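You operate a simulated robot arm through the tools that you are given. There is no shell and no other tool.

You are at the controls of a simulated robot arm. One attempt, no reset.

JOB
Level the balance's pointer with the brown ink bottle on the pan.
Fine: brass dial to FREE, slide the black knob till the pointer is level, dial back to LOCK; the bottle stays on the pan. Set down upright: what you pick out. Where these are worked on the way, their far stop is far enough and under half their travel is too little: brass dial.
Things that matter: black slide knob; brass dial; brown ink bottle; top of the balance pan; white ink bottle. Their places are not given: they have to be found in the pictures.

The check looks at the end state, three seconds after you hand in, the way a careful person would. Anything else that was tipped, shoved, dropped, spilled or broken makes it a failure.

ROBOT AND FRAMES
A 7-joint arm with a two-finger parallel gripper, fixed in place. Base frame: the origin is at the foot of the arm, x ahead of it, y to its left, z up; the work surface is at about z = 860. Units: mm, degrees, N and s.
With the tool pointing down near the work surface it reaches from about 340 to 740 mm from the base axis. Its first joint turns from -143.0 to 143.0 degrees. Payload 3 kg.
The TCP is the grasp point between the finger pads, 30 mm short of the fingertips. In the tool frame z runs along the fingers and y along their closing line. The gripper opens to 94 mm. The fingers are 28 mm wide and 10 mm thick; the gripper's body (50 by 96 mm) begins 55 mm behind the TCP.
Orientation is that of the tool frame in the base frame, as [roll, pitch, yaw] about the fixed x, y, z axes, in that order (R = Rz(yaw) Ry(pitch) Rx(roll)). With the fingers straight down and closing along the base's y, the tool's x points along the base's -x, its y along +y and its z along -z.

CONTROLS
- The arm moves only by the tool arm_command. Its argument "moves" is a list of rows, each an object (a shift or turn left out is 0, a gripper value left out holds the last) with "fingers": the opening in per cent of the stroke, from 0 (shut) to 100 (fully open); "translation": the shift along the tool's x, y, z in mm, a list of three; "angular": the turn, a rotation vector about the tool's x, y, z in rad, a list of three. In form: [{"fingers": fingers, "translation": [dx, dy, dz], "angular": [ax, ay, az]}, ...]. A call has 1 to 20 rows; each row shifts and turns the commanded pose from where the row before left it, along the tool's axes as they then stand. A row lasts 0.2 s, in which the tool goes at most 50 mm and 8.6 degrees; a call with a longer step from one row to the next is refused whole, and so is a gripper value outside its range. Where a pose cannot be reached the arm comes as near as it can. A force on the tool above 40 N (or 10 N above the force at the start of the call, whichever is more), or a blocked arm, ends the call early, and 0.2 s more pass. Each finger travels about 45 mm/s and halts on what it meets, pressing with about 43 N; the grip force reading is that of the motor and also rises with nothing between the fingers. The clock runs only during rows and for 0.2 s after the last one: add rows that do not move to give the fingers time. It gives the time, the measured TCP pose, the force on the tool (base axes), the opening and the grip force at its end, in the units of the frame above (readings bear some noise), with the torque about the TCP (base axes, N m) and any sound that the robot's microphone picked up.
- Cameras (640 x 400 px; columns grow to the right, rows downward): "scene" is fixed at [57, -634.9, 1528.6]; the picture's right is [0.63, -0.78, 0.00], its down [-0.70, -0.57, -0.44] and it looks along [0.34, 0.28, -0.90] (base axes); focal length 310 px, centre (320, 200). "wrist" rides on the gripper at [76, 14, -103] in the tool frame; the picture's right is [-0.18, 0.98, 0.00], its down [-0.75, -0.14, -0.64] and it looks along [-0.63, -0.12, 0.77] (tool axes); focal length 243 px, centre (320, 200).
- snapshot(camera): a new picture of that camera. No time passes.
- move_column(by): slides the trunk up (or, below 0, down) by that many mm; the arm rides with it, the base frame stays. It gives what a move gives, with no picture.
- point_at(camera, pixels): for up to 12 pixels [column, row] of the newest picture of that camera ("zoom" is the newest enlarged one), the place [x, y, z] in the base frame of the surface seen there, good to about 3 mm, but the place of the scene camera against the robot may be out by one fixed shift of up to 25 mm in any direction. No time passes.
- inspect(camera, box): a new picture of the part [left, top, right, bottom] of that camera's present view, enlarged. No time passes.
- close_job(): hands the job in; it is judged then, once.

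Open the gripper and draw the arm clear of the work before you hand the job in, unless the task says otherwise.

The tools are called after ">>>" as name(argument=value, ...) on one line, values as JSON. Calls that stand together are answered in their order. arm_command: Moves the arm, as the interface text tells. Its arguments: {"type":"object","properties":{"moves":{"type":"array","items":{"type":"object","properties":{"fingers":{"type":"number"},"translation":{"type":"array","items":{"type":"number"}},"angular":{"type":"array","items":{"type":"number"}}}}}},"required":["moves"]} The other tools are called the same way: move_column (by) slides the trunk up or down; snapshot (camera) takes a picture; point_at (camera, pixels) gives the place of the surface under pixels of a picture; inspect (camera, box) takes an enlarged picture of a part of a camera's view; close_job () hands the job in.

At the start:

```text
t: 0.0
position: [164.7, -530.4, 1253.4]
ee_rot: [179.9, 0.0, 180.0]
force: [0.0, 0.4, 0.0]
moment: [0.01, 0.0, 0.01]
width: 93.9
finger_force: 0.0
trunk travel left (down, up): [-250.0, 140.0]
```

scene: 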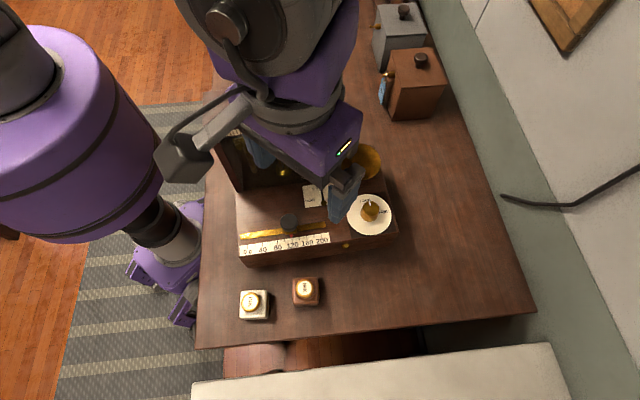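
wrist: 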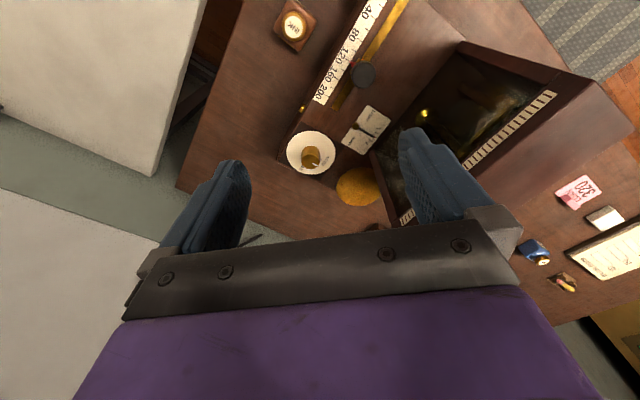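

The scene picture shows the balance in the middle (pan at about (369,214), black knob at about (289,221), dial perhaps near (365,160)), with the bottles at (254,305) and (306,291). I'll enlarge these parts before moving anything.

>>> inspect(camera="scene", box=[200, 120, 420, 340])

>>> inspect(camera="wrist", box=[240, 0, 640, 250])

```text
1.82 times, centred on (310, 230) of scene
```

zoom: 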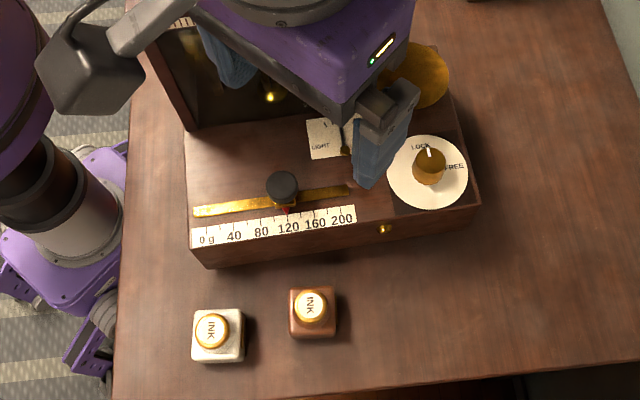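

```text
1.60 times, centred on (440, 125) of wrist
```

zoom: 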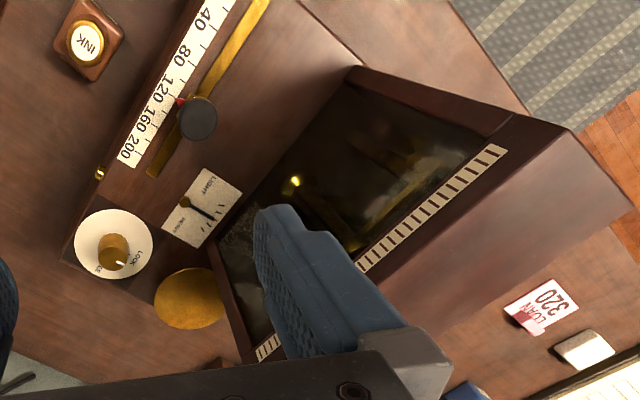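

The dial is the brass knob on the white disc, the pan is the gold disc, and the LIGHT/HEAVY card holds the pointer. I'll locate these in the wrist view, which has no fixed shift against the robot.

>>> snapshot(camera="wrist")

>>> point_at(camera="wrist", pixels=[[311, 155], [296, 145], [358, 186], [363, 74], [294, 26], [350, 110], [368, 125], [322, 100], [370, 12], [400, 5], [340, 98], [302, 108]])

>>> point_at(camera="scene", pixels=[[370, 208], [388, 220], [365, 160], [289, 221], [251, 301], [305, 287], [312, 195], [241, 236], [325, 225], [254, 316], [306, 301], [395, 235]])

```text
taken
```

wrist: 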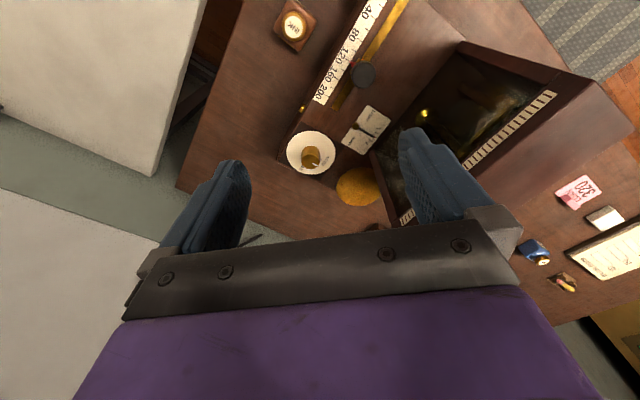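

```text
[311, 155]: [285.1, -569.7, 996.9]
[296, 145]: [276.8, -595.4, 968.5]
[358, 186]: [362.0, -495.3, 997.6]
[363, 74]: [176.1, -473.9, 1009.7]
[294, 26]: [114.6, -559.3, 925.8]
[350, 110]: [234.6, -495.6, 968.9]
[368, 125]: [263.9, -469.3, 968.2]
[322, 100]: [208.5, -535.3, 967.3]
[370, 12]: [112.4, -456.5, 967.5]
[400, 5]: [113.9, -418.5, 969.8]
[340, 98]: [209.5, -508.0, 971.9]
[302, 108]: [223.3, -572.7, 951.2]
```

```text
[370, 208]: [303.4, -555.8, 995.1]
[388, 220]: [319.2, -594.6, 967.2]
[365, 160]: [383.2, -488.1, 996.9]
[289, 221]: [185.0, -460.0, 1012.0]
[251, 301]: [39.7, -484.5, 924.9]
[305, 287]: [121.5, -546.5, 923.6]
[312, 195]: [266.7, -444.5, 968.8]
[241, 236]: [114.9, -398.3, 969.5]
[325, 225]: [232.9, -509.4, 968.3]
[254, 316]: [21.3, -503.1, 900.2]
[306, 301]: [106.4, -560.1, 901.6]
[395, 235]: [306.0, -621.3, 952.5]
```

The two cameras differ by about (+8.5, +13.5, 0), so I'll use the wrist values. Next I check the heights of the box behind the balance, the edges of the pan and other objects that could be in the way.

>>> point_at(camera="wrist", pixels=[[470, 45], [590, 85], [600, 130], [550, 97], [470, 165], [405, 215], [420, 115], [460, 80], [338, 186], [360, 168], [370, 203], [376, 185]])

>>> point_at(camera="scene", pixels=[[230, 140], [238, 190], [415, 75], [405, 15], [400, 45], [380, 165], [360, 148], [374, 178], [245, 250], [530, 310], [200, 345], [350, 340]])

```text
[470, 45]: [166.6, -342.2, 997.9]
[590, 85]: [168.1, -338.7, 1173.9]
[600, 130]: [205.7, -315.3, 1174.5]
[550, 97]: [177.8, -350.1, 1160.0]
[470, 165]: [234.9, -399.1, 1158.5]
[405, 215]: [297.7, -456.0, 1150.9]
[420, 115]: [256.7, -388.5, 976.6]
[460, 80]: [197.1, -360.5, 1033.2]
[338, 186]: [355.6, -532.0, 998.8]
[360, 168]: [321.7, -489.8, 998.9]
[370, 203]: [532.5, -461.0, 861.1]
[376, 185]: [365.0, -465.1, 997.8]
```

```text
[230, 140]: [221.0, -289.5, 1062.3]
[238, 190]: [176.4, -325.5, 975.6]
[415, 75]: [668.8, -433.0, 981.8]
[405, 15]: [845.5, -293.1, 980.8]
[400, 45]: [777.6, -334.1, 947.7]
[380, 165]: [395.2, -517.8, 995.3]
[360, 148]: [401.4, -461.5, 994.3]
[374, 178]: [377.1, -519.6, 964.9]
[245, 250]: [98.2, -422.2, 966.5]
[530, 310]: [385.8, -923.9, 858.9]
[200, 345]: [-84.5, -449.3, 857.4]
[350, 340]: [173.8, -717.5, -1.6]
```

A tall hood (top about z=1174) stands behind the slab and close to the pan, so I need a clearer view. I'll move the tool high and back over free space to about (54,-476,1175).

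>>> arm_command(moves=[{"translation": [28, 13.5, 0]}, {"translation": [28, 13.5, 0]}, {"translation": [28, 13.5, 0]}, {"translation": [27, 13.5, 0]}, {"translation": [0, 0, 26]}, {"translation": [0, 0, 26]}, {"translation": [0, 0, 26]}, {}, {}])

>>> snapshot(camera="wrist")

>>> snapshot(camera="scene")

```text
t: 2.0
position: [54.1, -476.5, 1177.1]
ee_rot: [-179.8, -0.1, -179.9]
force: [1.0, 0.4, 0.0]
moment: [-0.02, 0.02, 0.01]
width: 93.8
finger_force: 0.0
trunk travel left (down, up): [-250.0, 140.0]
```

```text
taken
```

wrist: 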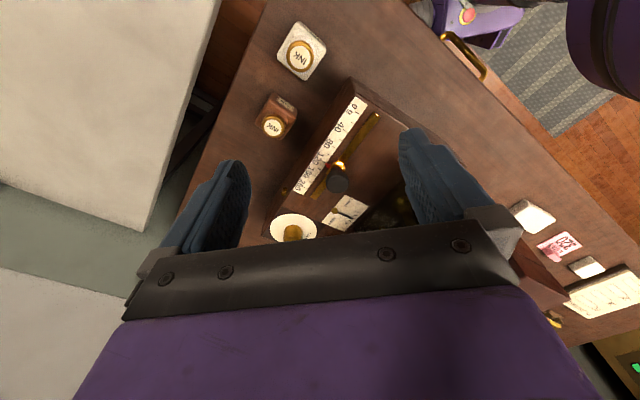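

```text
taken
```

scene: 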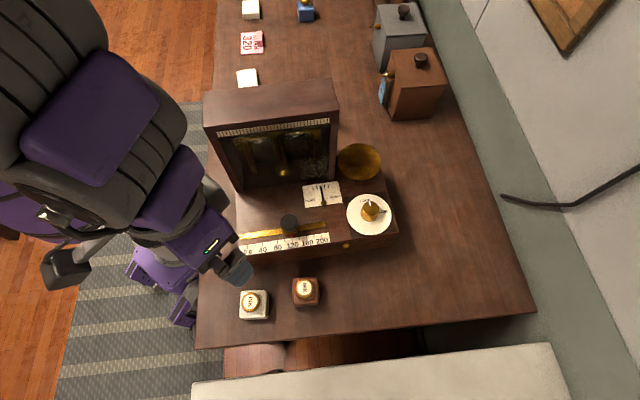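

The scene is now clear: pan at about (358,160), dial at (370,210), pointer card at (322,195) and hood at (275,140). I'll enlarge these to read the pointer and the shape of the dial.

>>> inspect(camera="scene", box=[290, 130, 410, 250])

>>> inspect(camera="scene", box=[200, 70, 400, 270])

>>> inspect(camera="scene", box=[220, 200, 350, 330])

>>> point_at(camera="scene", pixels=[[358, 161], [337, 161], [381, 161], [358, 142], [358, 179], [340, 150], [375, 173], [340, 120], [337, 85], [207, 95], [335, 150], [322, 195]])

```text
3.33 times, centred on (350, 190) of scene
```

zoom: 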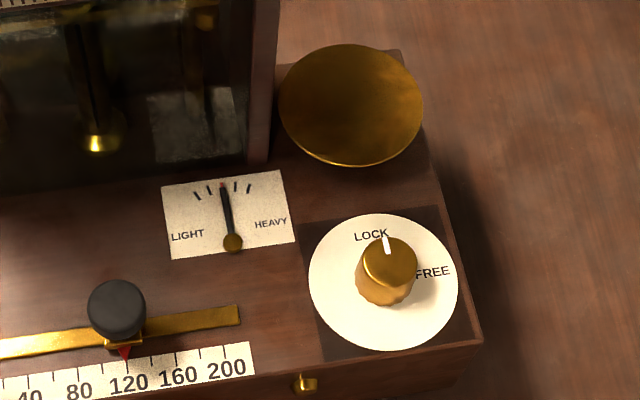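

```text
2.00 times, centred on (300, 170) of scene
```

zoom: 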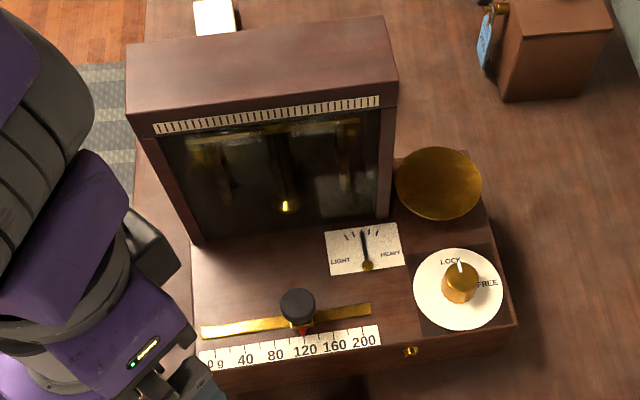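

```text
3.08 times, centred on (285, 265) of scene
```

zoom: 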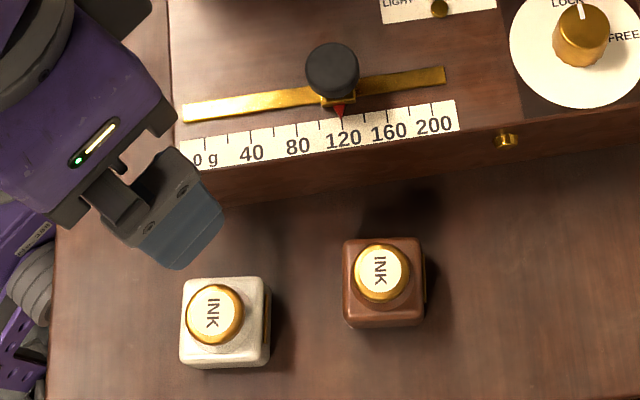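

```text
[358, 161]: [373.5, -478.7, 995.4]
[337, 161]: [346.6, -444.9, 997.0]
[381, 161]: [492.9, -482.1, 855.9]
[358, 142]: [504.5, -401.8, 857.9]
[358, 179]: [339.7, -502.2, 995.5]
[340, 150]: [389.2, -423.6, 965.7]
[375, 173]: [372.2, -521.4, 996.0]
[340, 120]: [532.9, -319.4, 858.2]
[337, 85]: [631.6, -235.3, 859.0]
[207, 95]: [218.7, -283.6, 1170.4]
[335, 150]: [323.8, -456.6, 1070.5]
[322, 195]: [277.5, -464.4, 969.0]
```

The scale knob stands at about 115 g, the dial mark is at LOCK, and the hood post is close to the pan's left edge. I'll check the size of the hand and wrist above the gripper, since they must pass the hood.

>>> inspect(camera="scene", box=[100, 120, 270, 300])

>>> point_at(camera="scene", pixels=[[212, 247], [234, 238], [205, 277], [226, 212], [184, 258], [240, 270], [215, 190], [160, 215], [150, 250], [185, 200], [203, 215], [240, 255]])

```text
2.22 times, centred on (185, 210) of scene
```

zoom: 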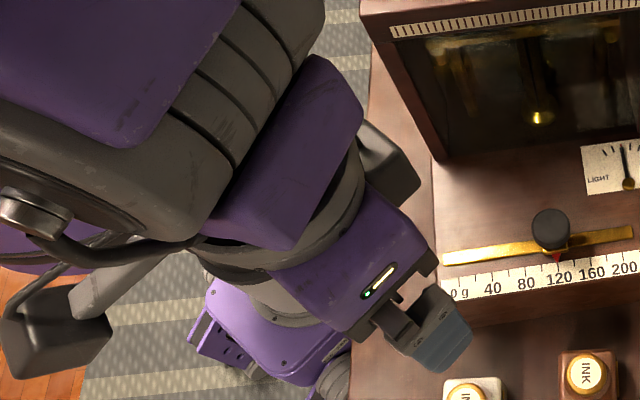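

```text
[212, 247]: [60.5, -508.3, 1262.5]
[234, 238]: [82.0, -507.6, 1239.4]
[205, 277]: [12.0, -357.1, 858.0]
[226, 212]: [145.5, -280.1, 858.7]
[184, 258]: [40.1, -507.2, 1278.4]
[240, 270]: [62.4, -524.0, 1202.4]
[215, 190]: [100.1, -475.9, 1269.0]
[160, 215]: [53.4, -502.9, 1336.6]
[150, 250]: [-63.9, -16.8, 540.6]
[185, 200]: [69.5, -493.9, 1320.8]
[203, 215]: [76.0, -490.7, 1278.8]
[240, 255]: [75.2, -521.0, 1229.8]
```

The wrist picture shows the brown bottle at about (276,118) without obstruction. I'll enlarge it and measure its corners to get its orientation and width.

>>> inspect(camera="wrist", box=[236, 70, 332, 130])

>>> inspect(camera="scene", box=[276, 262, 340, 322])

```text
6.67 times, centred on (284, 100) of wrist
```

zoom: 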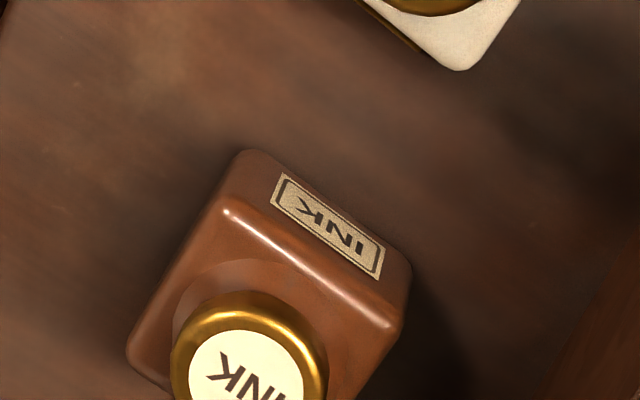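

```text
6.67 times, centred on (308, 292) of scene
```

zoom: 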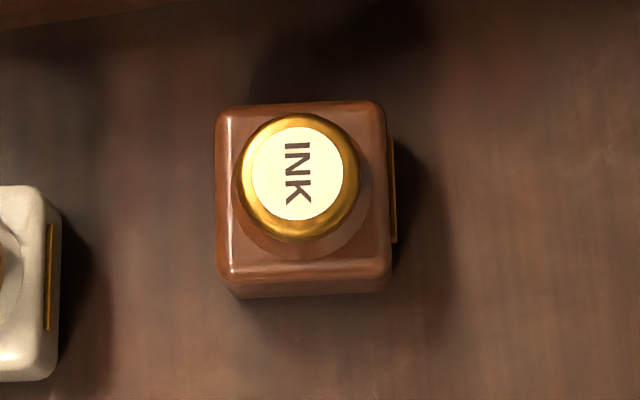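

The brown bottle's top face spans about (215,105) to (390,280) in the zoom. I'll take its corner points and cap from the scene zoom.

>>> point_at(camera="zoom", pixels=[[224, 114], [374, 109], [380, 268], [230, 274], [222, 195], [378, 190], [298, 106], [305, 273], [300, 180], [240, 296], [384, 290], [300, 340]])

```text
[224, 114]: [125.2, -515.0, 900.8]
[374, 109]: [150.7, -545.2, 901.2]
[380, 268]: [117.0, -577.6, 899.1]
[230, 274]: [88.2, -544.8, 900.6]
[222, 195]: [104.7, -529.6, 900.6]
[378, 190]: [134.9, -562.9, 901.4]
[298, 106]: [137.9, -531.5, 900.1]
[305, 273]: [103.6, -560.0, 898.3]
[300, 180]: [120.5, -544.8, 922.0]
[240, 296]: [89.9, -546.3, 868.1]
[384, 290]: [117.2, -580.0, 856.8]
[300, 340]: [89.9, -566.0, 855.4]
```

Bottle centre comes out at about (112.5,-559) with sides turned about -49°. Next I measure the hood's right post and its distance from the pan.

>>> inspect(camera="scene", box=[315, 70, 400, 190])

```text
3.33 times, centred on (358, 130) of scene
```

zoom: 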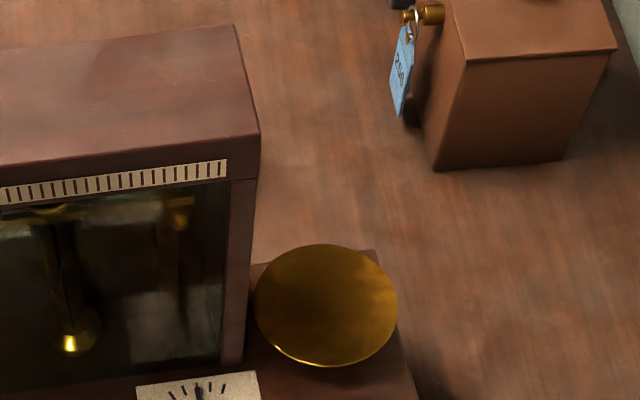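

>>> point_at(camera="zoom", pixels=[[254, 134], [232, 30], [250, 190], [238, 350], [226, 350], [326, 305], [262, 300], [390, 300], [325, 360], [326, 250], [370, 255], [325, 340]])

>>> point_at(camera="wrist", pixels=[[292, 228], [337, 179], [350, 206]])

```text
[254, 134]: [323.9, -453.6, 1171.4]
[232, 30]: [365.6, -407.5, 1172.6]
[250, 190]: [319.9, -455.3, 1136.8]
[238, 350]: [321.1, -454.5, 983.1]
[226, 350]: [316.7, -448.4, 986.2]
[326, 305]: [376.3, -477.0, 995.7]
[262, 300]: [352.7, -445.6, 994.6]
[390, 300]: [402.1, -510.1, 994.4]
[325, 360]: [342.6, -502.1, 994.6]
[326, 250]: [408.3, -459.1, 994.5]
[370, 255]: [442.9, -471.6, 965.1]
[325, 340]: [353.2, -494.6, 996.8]
```

```text
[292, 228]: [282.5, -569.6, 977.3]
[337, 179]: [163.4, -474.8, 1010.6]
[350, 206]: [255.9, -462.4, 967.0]
```

The pan centre is about (368,-492), radius about 40, with the hood's right face about 56 mm to its left and running up to z=1172. So I'll pick and place with the tool tilted 30° back towards the front, closing along the balance's long axis. First I go above the brown bottle at height, turn and tilt.

>>> arm_command(moves=[{"translation": [-19.5, -27.7, 25.7], "fingers": 80}, {"translation": [-19.5, -27.7, 25.7]}, {"translation": [-19.5, -27.7, 25.7]}, {"angular": [0, 0, -0.1431]}, {"angular": [0, 0, -0.1431]}, {"angular": [0, 0, -0.1431]}, {"angular": [0, 0, -0.1431]}, {"angular": [0, 0, -0.1431]}, {"angular": [0, -0.1309, 0]}, {"angular": [0, -0.1309, 0]}, {"angular": [0, -0.1309, 0]}, {"angular": [0, -0.1309, 0]}, {}, {}, {}])

>>> snapshot(camera="wrist")

>>> snapshot(camera="scene")

```text
t: 5.2
position: [110.8, -557.8, 1100.1]
ee_rot: [-180.0, 30.0, -138.9]
force: [-0.2, 0.0, -0.2]
moment: [0.01, -0.01, 0.02]
width: 75.2
finger_force: 0.0
trunk travel left (down, up): [-250.0, 140.0]
```

```text
taken
```

wrist: 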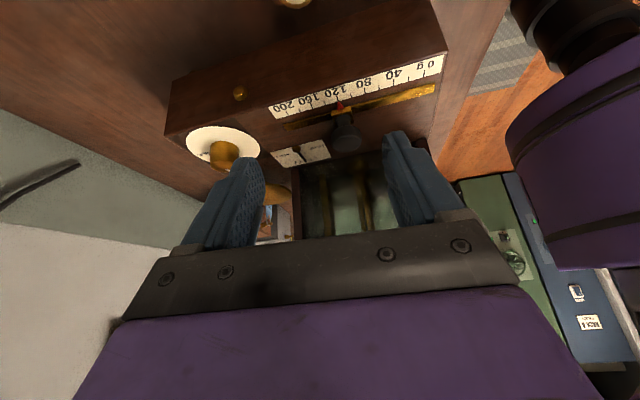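

```text
taken
```

scene: 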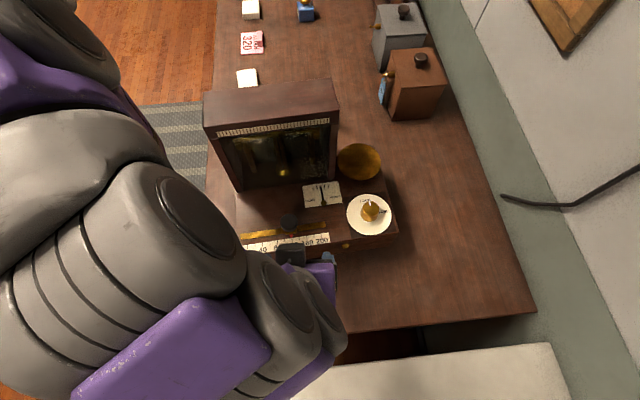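

The pose is as intended (110.8,-557.8,1100), tilted 30°. Before descending I check how high the white furniture at the bottom of the scene picture is, since the wrist leans that way.

>>> point_at(camera="scene", pixels=[[450, 380], [520, 360], [400, 385], [560, 300], [335, 257], [325, 300]])

>>> point_at(camera="wrist", pixels=[[293, 1], [240, 170], [410, 170], [222, 150], [280, 195], [350, 140]])

```text
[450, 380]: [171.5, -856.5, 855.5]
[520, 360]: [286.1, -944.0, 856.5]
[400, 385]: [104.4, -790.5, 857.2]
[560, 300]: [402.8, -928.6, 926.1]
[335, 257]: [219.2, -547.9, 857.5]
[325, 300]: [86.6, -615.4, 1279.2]
```

```text
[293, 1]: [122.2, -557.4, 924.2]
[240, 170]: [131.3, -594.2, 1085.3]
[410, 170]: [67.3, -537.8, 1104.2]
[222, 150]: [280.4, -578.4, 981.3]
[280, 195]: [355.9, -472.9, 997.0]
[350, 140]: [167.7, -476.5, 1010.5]
```

The white furniture is at table height, so it's not in the way. I descend vertically about 150 mm (split between tool x and z) with a small sideways correction, then look.

>>> arm_command(moves=[{"translation": [19, -1, 32.9]}, {"translation": [19, -1, 32.9]}, {"translation": [19, 0, 32.9]}, {"translation": [19, 0, 32.9]}, {}, {}])

>>> snapshot(camera="wrist")

>>> inspect(camera="scene", box=[200, 200, 400, 360])

```text
t: 6.6
position: [113.4, -559.8, 948.4]
ee_rot: [-180.0, 29.9, -138.8]
force: [-0.4, 1.1, -1.0]
moment: [0.01, 0.02, 0.01]
width: 74.9
finger_force: 0.0
trunk travel left (down, up): [-250.0, 140.0]
```

```text
taken
```

wrist: 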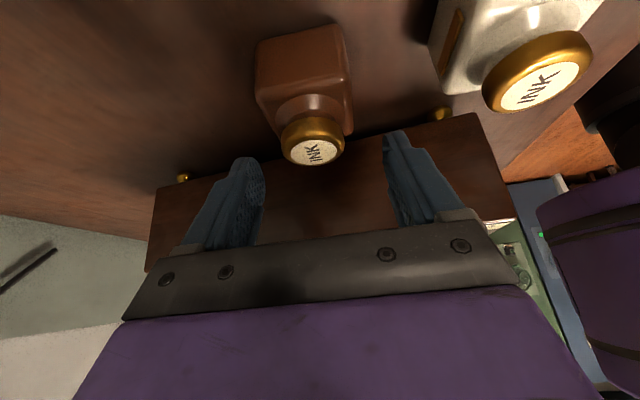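

```text
2.50 times, centred on (300, 280) of scene
```

zoom: 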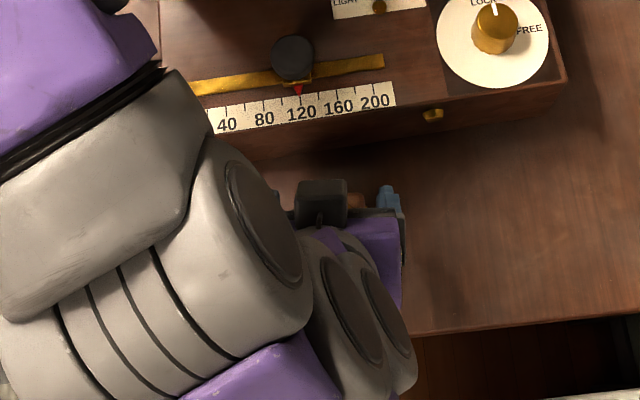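

The cap at (313,152) is where I expect a point below the TCP to appear, so alignment is within about 2 mm. I go down the last 48 mm and close on the bottle body.

>>> arm_command(moves=[{"translation": [8.1, 0, 14]}, {"translation": [8.1, 0, 14]}, {"translation": [8, 0, 13.9]}, {}, {}])

>>> arm_command(moves=[{"fingers": 40}, {"fingers": 30}, {"fingers": 20}, {"fingers": 10}, {"fingers": 10}])

>>> snapshot(camera="wrist")

```text
t: 7.8
position: [112.9, -559.5, 899.0]
ee_rot: [180.0, 30.0, -139.0]
force: [-0.2, 0.6, -0.9]
moment: [-0.03, -0.03, 0.0]
width: 75.0
finger_force: 0.0
trunk travel left (down, up): [-250.0, 140.0]
```

```text
t: 9.0
position: [113.0, -558.8, 898.3]
ee_rot: [179.9, 30.1, -138.9]
force: [0.0, -1.3, 0.8]
moment: [-0.06, -0.04, 0.01]
width: 56.0
finger_force: 42.9
trunk travel left (down, up): [-250.0, 140.0]
```

```text
taken
```

wrist: 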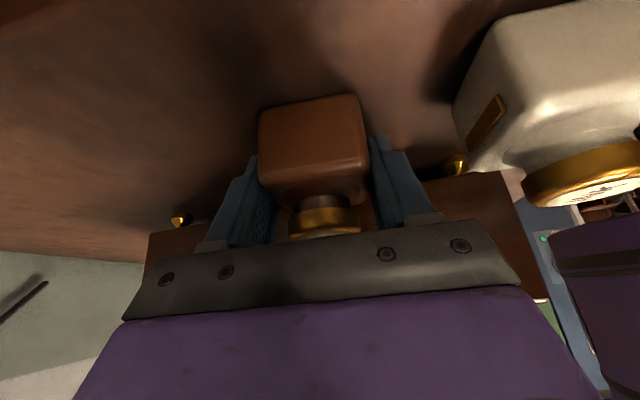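

The fingers hold the body (width 56, grip 43 N). I lift 20 mm straight up and check the hold.

>>> arm_command(moves=[{"translation": [-5, 0, -8.66]}, {"translation": [-5, 0, -8.66]}, {}, {}])

>>> snapshot(camera="wrist")

```text
t: 10.0
position: [112.1, -558.9, 919.6]
ee_rot: [-179.9, 30.1, -138.9]
force: [-0.1, -0.2, 0.3]
moment: [0.04, 0.02, 0.02]
width: 51.1
finger_force: 43.0
trunk travel left (down, up): [-250.0, 140.0]
```

```text
taken
```

wrist: 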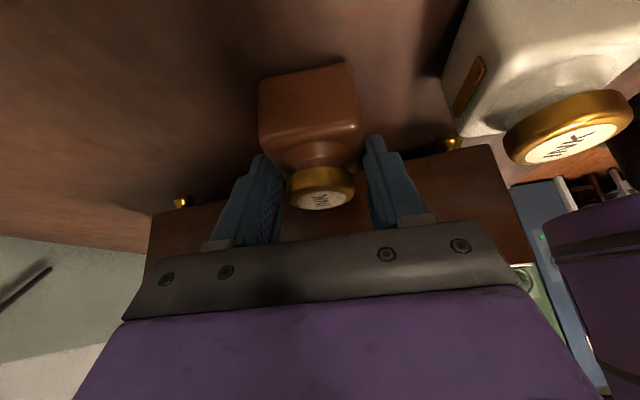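

The bottle did not rise: the gripper moved 20 mm and the width fell to 51, so the fingers slid up its sides. I'll look closely at the bottle's shape before doing anything else.

>>> inspect(camera="wrist", box=[200, 40, 440, 260])

>>> inspect(camera="scene", box=[260, 230, 360, 330])

>>> point_at(camera="wrist", pixels=[[300, 100], [270, 85], [350, 70], [355, 120], [268, 140], [310, 140], [320, 199], [320, 180], [310, 75], [345, 75], [352, 115], [300, 150]])

```text
1.82 times, centred on (320, 150) of wrist
```

zoom: 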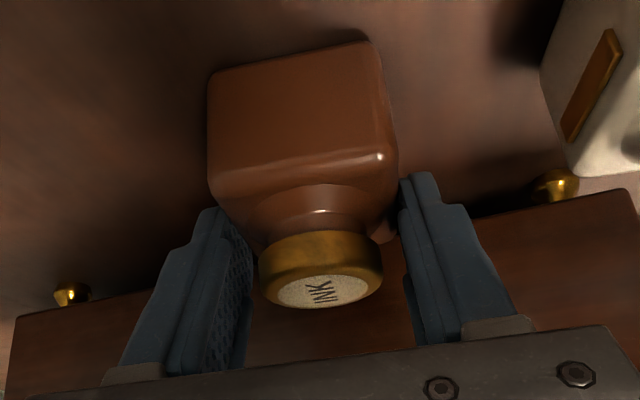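

```text
4.00 times, centred on (310, 280) of scene
```

zoom: 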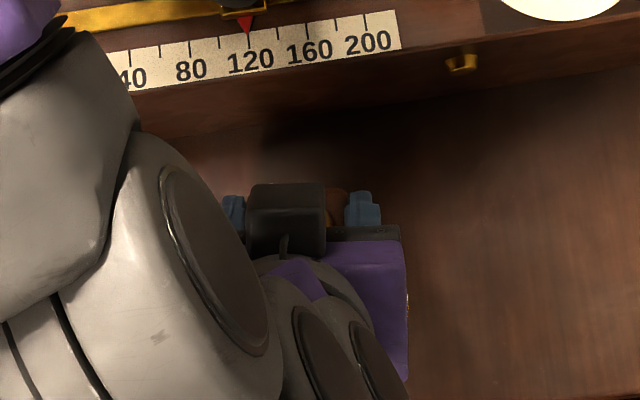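

```text
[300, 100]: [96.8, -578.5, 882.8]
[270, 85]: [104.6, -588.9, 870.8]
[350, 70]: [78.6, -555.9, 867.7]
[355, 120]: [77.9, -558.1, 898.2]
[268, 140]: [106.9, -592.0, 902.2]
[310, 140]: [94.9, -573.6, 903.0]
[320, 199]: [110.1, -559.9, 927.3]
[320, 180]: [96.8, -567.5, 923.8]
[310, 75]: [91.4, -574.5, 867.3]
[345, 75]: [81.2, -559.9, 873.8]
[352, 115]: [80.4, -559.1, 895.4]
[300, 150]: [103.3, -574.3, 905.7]
```

The body looks straight-sided (about 49 mm) with raised plaques on the two faces I gripped, and the pads now sit above those plaques. I try a gentle 4 mm lift from here to see whether this grip holds.

>>> arm_command(moves=[{"translation": [-1, 0, -1.73]}, {"translation": [-1, 0, -1.73]}, {}, {}])

>>> inspect(camera="wrist", box=[200, 40, 440, 260])

```text
t: 11.0
position: [113.8, -558.1, 924.3]
ee_rot: [-180.0, 29.9, -139.0]
force: [0.2, -0.6, -1.3]
moment: [-0.03, -0.01, 0.02]
width: 51.1
finger_force: 42.7
trunk travel left (down, up): [-250.0, 140.0]
```

```text
1.82 times, centred on (320, 150) of wrist
```

zoom: 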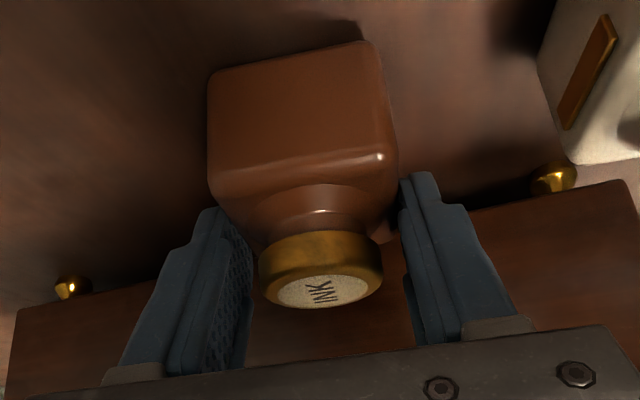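

The bottle kept its place in the gripper while the surroundings moved, so it is now lifted and held at 51 mm. I lift 30 mm more, slowly, and confirm it isn't slipping.

>>> arm_command(moves=[{"translation": [-2.5, 0, -4.33]}, {"translation": [-2.5, 0, -4.33]}, {"translation": [-2.5, 0, -4.33]}, {"translation": [-2.5, 0, -4.33]}, {"translation": [-2.5, 0, -4.33]}, {"translation": [-2.5, 0, -4.33]}, {}])

>>> inspect(camera="wrist", box=[200, 40, 440, 260])

```text
t: 12.6
position: [111.5, -558.9, 952.2]
ee_rot: [180.0, 30.0, -139.0]
force: [0.4, 0.0, -1.3]
moment: [-0.03, 0.01, -0.01]
width: 51.4
finger_force: 43.9
trunk travel left (down, up): [-250.0, 140.0]
```

```text
1.82 times, centred on (320, 150) of wrist
```

zoom: 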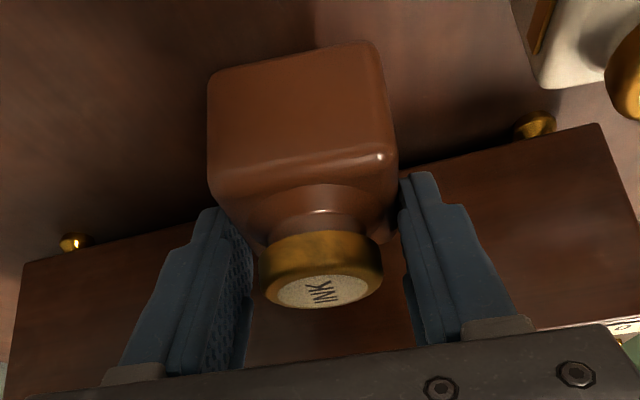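

The bottle hasn't slipped (same place in the zoom, force z about -1.3 N). I measure the cap and body against the TCP to know the bottom offset.

>>> snapshot(camera="wrist")

>>> point_at(camera="wrist", pixels=[[322, 198], [315, 200], [330, 197], [300, 100], [310, 140], [262, 90], [348, 70], [305, 72]])

```text
taken
```

wrist: 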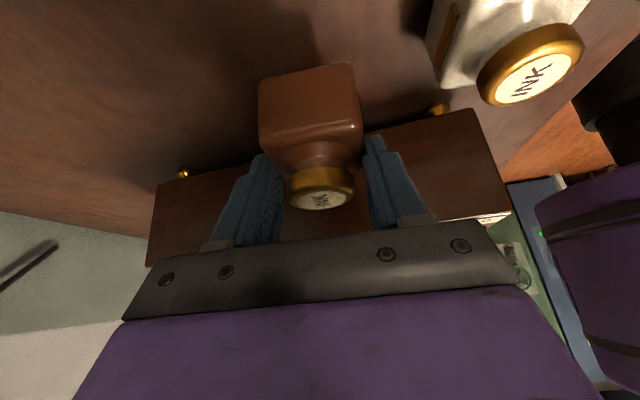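

```text
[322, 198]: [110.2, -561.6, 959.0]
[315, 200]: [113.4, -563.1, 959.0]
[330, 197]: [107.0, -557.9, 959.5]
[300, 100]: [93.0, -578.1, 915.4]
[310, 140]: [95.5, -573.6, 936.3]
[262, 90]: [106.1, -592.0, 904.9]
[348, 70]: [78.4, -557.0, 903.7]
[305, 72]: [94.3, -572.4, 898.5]
```

The cap top is 6.8 mm above the TCP, so the bottle's bottom is about 58 mm below it. I raise it to about z=1150, turn to square up with the balance, and look.

>>> arm_command(moves=[{"translation": [-6, 0, -10.4]}, {"translation": [-9.9, 0, -17.15]}, {"translation": [-9.9, 0, -17.15]}, {"translation": [-9.9, 0, -17.15]}, {"translation": [-9.9, 0, -17.15]}, {"translation": [-9.9, 0, -17.15]}, {"translation": [-9.9, 0, -17.15]}, {"translation": [-9.9, 0, -17.15]}, {"translation": [-9.9, 0, -17.15]}, {"translation": [-9.9, 0, -17.15]}, {"translation": [-4, 0, -6.93]}, {"angular": [-0.0301, 0, -0.0521]}, {"angular": [-0.0301, 0, -0.0521]}, {}, {}])

>>> snapshot(camera="wrist")

>>> snapshot(camera="scene")

```text
t: 15.8
position: [113.0, -559.4, 1150.3]
ee_rot: [179.9, 29.9, -132.1]
force: [0.5, -0.4, -2.5]
moment: [0.0, 0.02, -0.03]
width: 51.3
finger_force: 43.3
trunk travel left (down, up): [-250.0, 140.0]
```

```text
taken
```

wrist: 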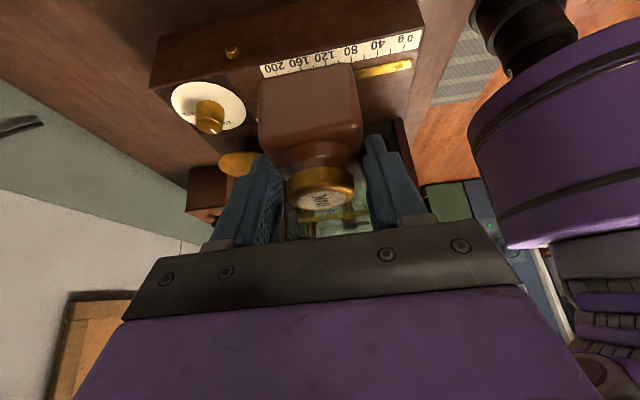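

```text
taken
```

scene: 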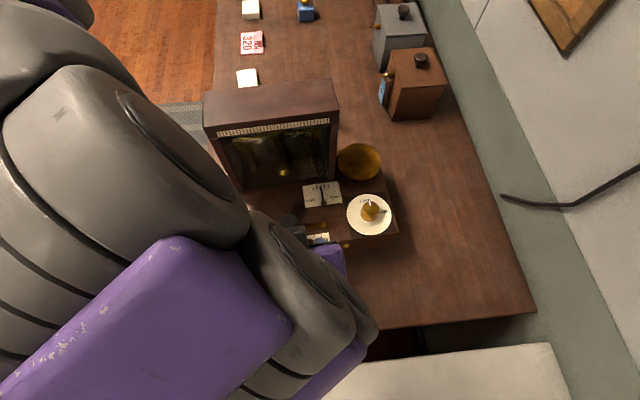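

The bottle is still held upright at (113,-559,1150). I use this view to refine the balance's direction and the dial and pan positions.

>>> point_at(camera="wrist", pixels=[[266, 72], [416, 36], [155, 85], [410, 5], [237, 163], [222, 165], [254, 160], [238, 153], [209, 118], [190, 180], [175, 100], [243, 108]])

```text
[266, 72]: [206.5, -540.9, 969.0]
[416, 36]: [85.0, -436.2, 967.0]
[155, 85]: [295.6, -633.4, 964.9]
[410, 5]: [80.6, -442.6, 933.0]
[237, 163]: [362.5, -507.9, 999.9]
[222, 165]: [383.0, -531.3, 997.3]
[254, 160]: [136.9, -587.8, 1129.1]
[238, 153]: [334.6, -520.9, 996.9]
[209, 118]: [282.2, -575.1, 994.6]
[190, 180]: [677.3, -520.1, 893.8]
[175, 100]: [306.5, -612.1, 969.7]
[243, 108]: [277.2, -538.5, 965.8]
```

The balance's long axis lies at about -41.5° and the pan centre is at about (366,-494). I carry the bottle at z=1150 to a point in front of the pan, above the dial side.

>>> arm_command(moves=[{"translation": [-6.3, -9.25, 3.63]}, {"translation": [-12.57, -18.49, 7.26]}, {"translation": [-12.57, -18.49, 7.26]}, {"translation": [-12.57, -18.49, 7.26]}, {"translation": [-12.57, -18.49, 7.26]}, {"translation": [-12.57, -18.49, 7.26]}, {"translation": [-12.57, -18.49, 7.26]}, {"translation": [-12.57, -18.49, 7.26]}, {"translation": [-6.3, -9.24, 3.63]}, {}, {}])

>>> snapshot(camera="wrist")

>>> snapshot(camera="scene")

```text
t: 18.2
position: [301.3, -572.2, 1150.3]
ee_rot: [180.0, 30.0, -132.1]
force: [0.3, 0.8, -1.3]
moment: [-0.02, -0.02, 0.02]
width: 50.9
finger_force: 43.1
trunk travel left (down, up): [-250.0, 140.0]
```

```text
taken
```

wrist: 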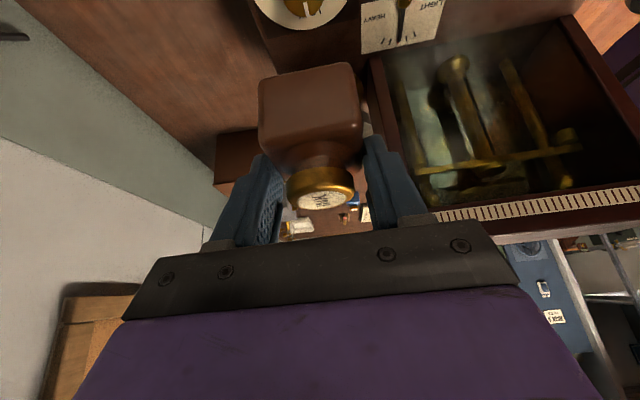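

```text
taken
```

scene: 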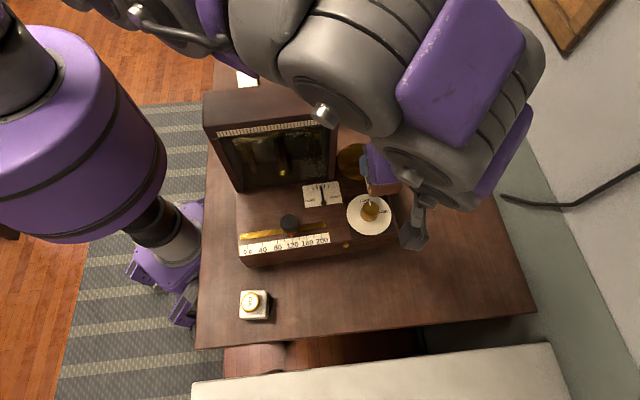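

The bottle is in front of the pan, the hood is to its side. I check how high the arm's links are near the hood before moving in.

>>> point_at(camera="scene", pixels=[[325, 113], [340, 80], [390, 140], [415, 160], [440, 190], [375, 170], [260, 40], [380, 120], [310, 30], [415, 240], [385, 185], [450, 100]])

```text
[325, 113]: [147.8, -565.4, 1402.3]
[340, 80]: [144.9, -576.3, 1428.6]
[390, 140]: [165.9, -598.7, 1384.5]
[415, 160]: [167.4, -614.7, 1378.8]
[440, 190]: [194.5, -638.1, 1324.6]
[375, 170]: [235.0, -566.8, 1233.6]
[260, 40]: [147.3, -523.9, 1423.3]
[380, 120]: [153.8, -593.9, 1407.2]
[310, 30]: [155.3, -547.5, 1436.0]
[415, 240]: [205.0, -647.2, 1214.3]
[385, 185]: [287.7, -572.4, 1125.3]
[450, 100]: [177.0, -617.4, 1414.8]
```

The arm links stay in front of the hood and high (z over 1200). I move the bottle 100 mm back over the pan at z=1150 and look again.

>>> arm_command(moves=[{"translation": [-8.6, 0.1, 4.97]}, {"translation": [-17.2, 0.3, 9.94]}, {"translation": [-17.2, 0.3, 9.94]}, {"translation": [-17.2, 0.3, 9.94]}, {"translation": [-17.2, 0.3, 9.94]}, {"translation": [-8.7, 0.1, 4.97]}, {}, {}])

>>> snapshot(camera="wrist")

>>> snapshot(camera="scene")

```text
t: 20.0
position: [366.3, -496.9, 1150.9]
ee_rot: [180.0, 29.9, -132.1]
force: [0.7, 0.1, -1.9]
moment: [-0.02, 0.03, -0.02]
width: 51.1
finger_force: 43.4
trunk travel left (down, up): [-250.0, 140.0]
```

```text
taken
```

wrist: 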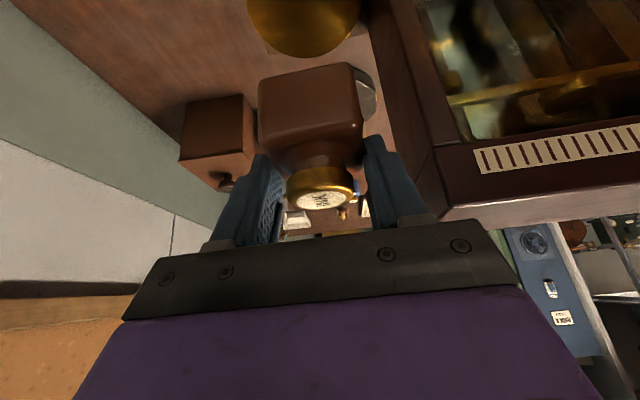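

```text
taken
```

scene: 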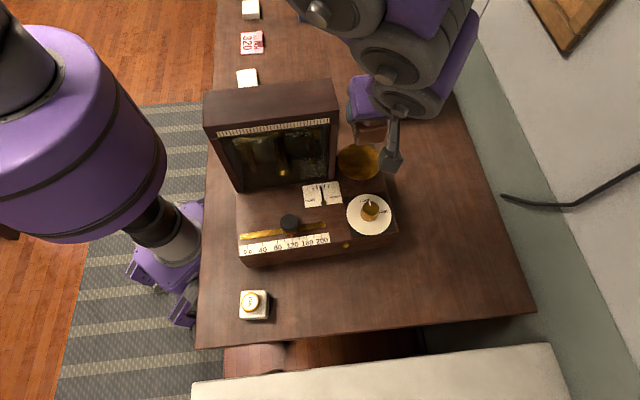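

The pan is visible at (303,25) just under and beyond the bottle, and the hood's right side at about (400,100). I measure both in the wrist view to confirm the clearance and the landing spot.

>>> point_at(camera="wrist", pixels=[[400, 100], [420, 150], [385, 40], [432, 190], [375, 20], [405, 30], [460, 205], [250, 15], [358, 20], [300, 56], [300, 30], [270, 45]])

>>> inspect(camera="scene", box=[310, 80, 440, 200])

```text
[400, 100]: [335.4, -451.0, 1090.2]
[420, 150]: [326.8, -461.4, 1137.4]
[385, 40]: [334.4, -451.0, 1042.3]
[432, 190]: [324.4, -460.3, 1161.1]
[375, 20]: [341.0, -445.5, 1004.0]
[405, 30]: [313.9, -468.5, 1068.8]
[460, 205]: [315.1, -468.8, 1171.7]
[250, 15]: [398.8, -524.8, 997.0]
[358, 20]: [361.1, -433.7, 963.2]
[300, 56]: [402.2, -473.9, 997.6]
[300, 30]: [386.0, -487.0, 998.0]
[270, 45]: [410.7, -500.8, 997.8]
```

```text
3.33 times, centred on (375, 140) of scene
```

zoom: 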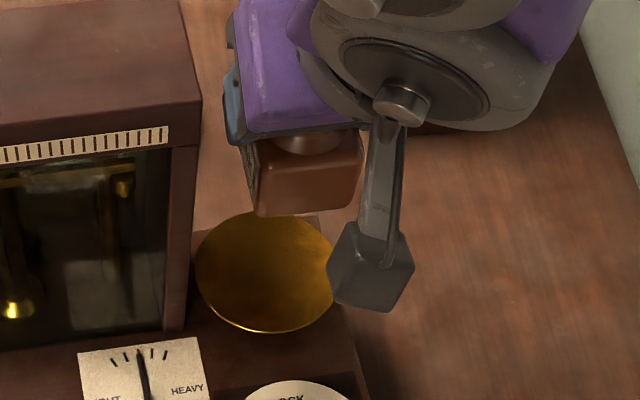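

The hood's right face is about 53 mm from the TCP line against the hand's 48 mm half-width, so I shift about 4 mm away from the hood. Then I descend to TCP z about 1065, which leaves the bottle about 8 mm above the pan.

>>> arm_command(moves=[{"translation": [-1.8, -3.93, 1.03]}, {}, {"translation": [5, 0, 8.66]}, {"translation": [7.5, 0, 13]}, {"translation": [7.5, 0, 13]}, {"translation": [7.5, 0, 13]}, {"translation": [7.5, 0, 13]}, {"translation": [5, 0, 8.66]}, {"translation": [3, 0, 5.2]}, {}, {}])

>>> snapshot(camera="wrist")

>>> inspect(camera="scene", box=[310, 80, 440, 220])

```text
t: 22.4
position: [371.7, -498.3, 1064.9]
ee_rot: [-180.0, 29.9, -132.1]
force: [0.1, 0.4, -1.4]
moment: [0.02, 0.0, 0.03]
width: 51.3
finger_force: 43.0
trunk travel left (down, up): [-250.0, 140.0]
```

```text
taken
```

wrist: 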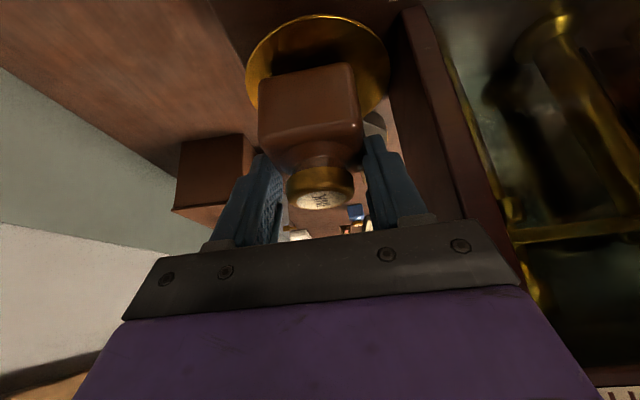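

```text
2.86 times, centred on (375, 150) of scene
```

zoom: 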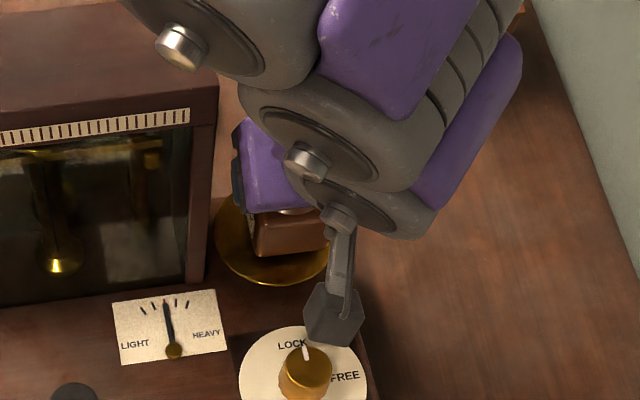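

The bottle hangs upright above the pan, slightly to the right of its centre, and the hand clears the hood. I lower 6 mm and then creep down in small steps watching the force.

>>> arm_command(moves=[{"translation": [1.5, 0, 2.6]}, {"translation": [1.5, 0, 2.6]}, {}])

>>> arm_command(moves=[{"translation": [0.5, 0, 0.87]}, {"translation": [0.5, 0, 0.87]}, {}])

>>> inspect(camera="wrist", box=[200, 0, 440, 220])

```text
t: 23.2
position: [372.3, -498.2, 1058.1]
ee_rot: [179.9, 29.9, -132.2]
force: [-0.5, 0.1, -1.3]
moment: [0.02, -0.01, 0.0]
width: 51.1
finger_force: 42.9
trunk travel left (down, up): [-250.0, 140.0]
```

```text
t: 24.0
position: [371.0, -498.6, 1056.4]
ee_rot: [-180.0, 29.8, -132.0]
force: [1.2, -0.8, 3.1]
moment: [0.06, 0.0, -0.03]
width: 51.4
finger_force: 43.1
trunk travel left (down, up): [-250.0, 140.0]
```

```text
1.82 times, centred on (320, 110) of wrist
```

zoom: 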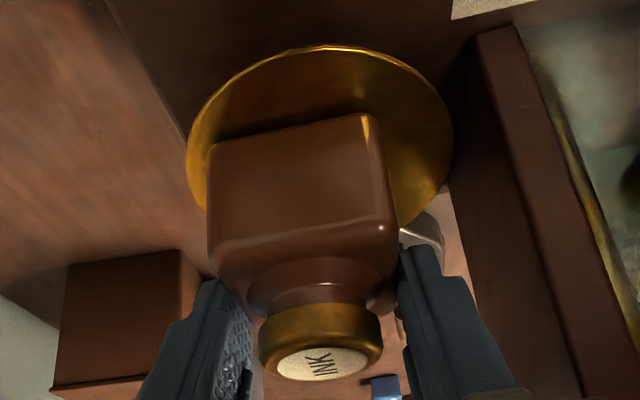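

Contact is felt (force z went from -1.3 to +3.1) and the bottle stands about 9 mm right of the pan's centre, fully on it. I lift 3 mm, shift 3 mm towards the centre and set down again.

>>> arm_command(moves=[{"translation": [-1.5, 0, -2.6]}, {"translation": [0, 3, 0]}, {}, {"translation": [1, 0, 1.73]}, {}])

>>> arm_command(moves=[{"translation": [0.5, 0, 0.87]}, {}])

>>> inspect(camera="wrist", box=[200, 0, 440, 220])

```text
t: 25.2
position: [369.3, -494.8, 1056.3]
ee_rot: [179.9, 29.9, -132.0]
force: [-0.9, 0.1, 0.3]
moment: [0.02, 0.03, -0.02]
width: 51.3
finger_force: 42.3
trunk travel left (down, up): [-250.0, 140.0]
```

```text
t: 25.8
position: [370.3, -496.4, 1057.0]
ee_rot: [-179.9, 30.0, -132.1]
force: [0.7, -0.2, 9.6]
moment: [0.1, 0.08, -0.02]
width: 50.9
finger_force: 42.9
trunk travel left (down, up): [-250.0, 140.0]
```

```text
1.82 times, centred on (320, 110) of wrist
```

zoom: 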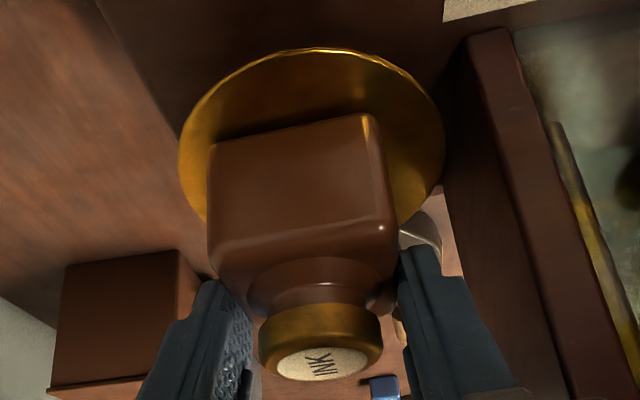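

The bottle is seated on the pan (force z 9.6 N) and now better centred. I ease off slightly and open the fingers a little, to about 62 mm, staying clear of the hood.

>>> arm_command(moves=[{"translation": [-0.3, 0, -0.52]}, {"fingers": 58}, {"fingers": 62}, {"fingers": 66}, {}, {}])

>>> snapshot(camera="wrist")

>>> inspect(camera="scene", box=[310, 80, 440, 220])

```text
t: 27.2
position: [370.2, -496.8, 1056.5]
ee_rot: [180.0, 29.8, -132.1]
force: [0.6, 0.1, -0.2]
moment: [-0.04, -0.04, 0.01]
width: 62.0
finger_force: 0.1
trunk travel left (down, up): [-250.0, 140.0]
```

```text
taken
```

wrist: 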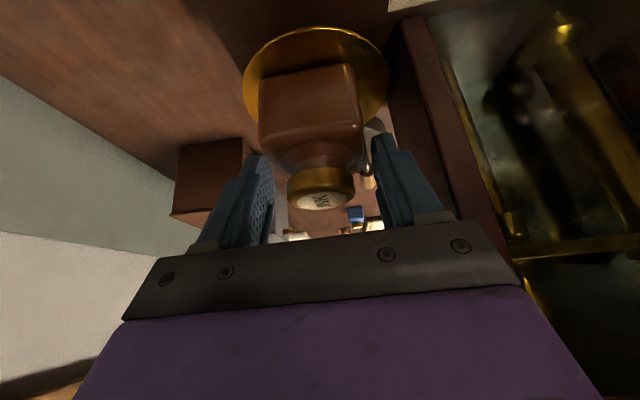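

```text
2.86 times, centred on (375, 150) of scene
```

zoom: 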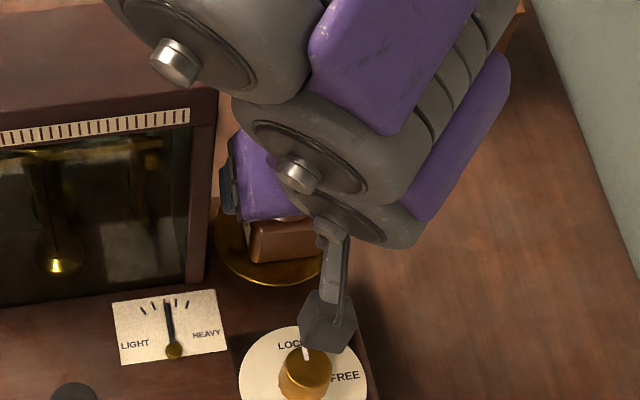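

The bottle stands on the pan, released. I draw back along the tool axis (up and to the front) 120 mm, then check the bottle.

>>> arm_command(moves=[{"translation": [0, 0, -8]}, {"translation": [0, 0, -12]}, {"translation": [0, 0, -20]}, {"translation": [0, 0, -20]}, {"translation": [0, 0, -20]}, {"translation": [0, 0, -20]}, {"translation": [0, 0, -20]}, {}, {}])

>>> snapshot(camera="wrist")

>>> snapshot(camera="scene")

```text
t: 29.2
position: [329.6, -540.5, 1160.8]
ee_rot: [-179.9, 29.9, -132.1]
force: [0.5, -1.0, 0.2]
moment: [0.0, -0.01, 0.01]
width: 61.9
finger_force: 0.1
trunk travel left (down, up): [-250.0, 140.0]
```

```text
taken
```

wrist: 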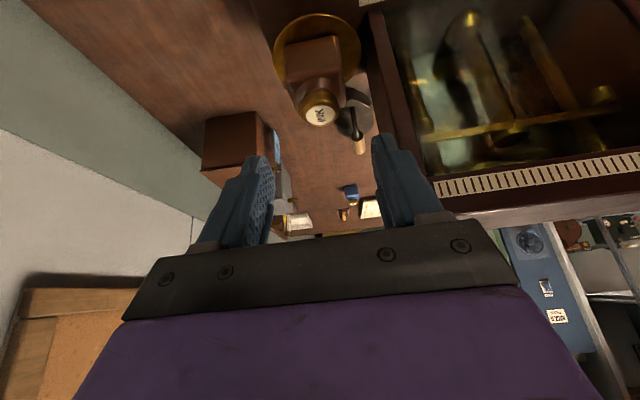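

```text
taken
```

scene: 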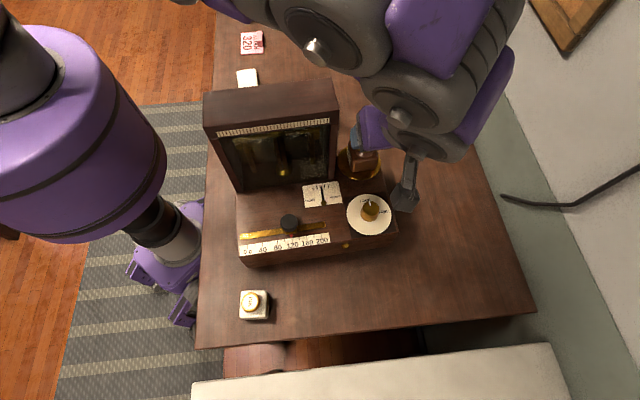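

The bottle stands upright on the pan. Now I enlarge the dial and pointer card in the scene picture to work out the turn and knob centre.

>>> inspect(camera="scene", box=[335, 180, 400, 240])

>>> inspect(camera="scene", box=[290, 170, 355, 215])

```text
6.67 times, centred on (368, 210) of scene
```

zoom: 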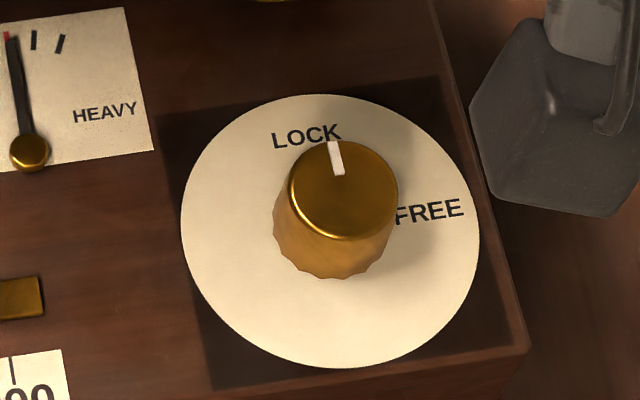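

```text
8.89 times, centred on (322, 192) of scene
```

zoom: 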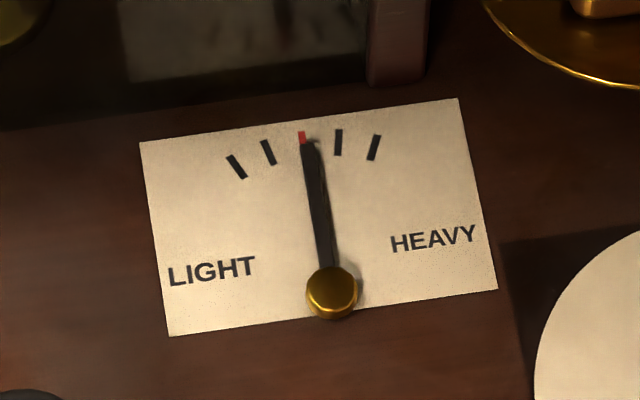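

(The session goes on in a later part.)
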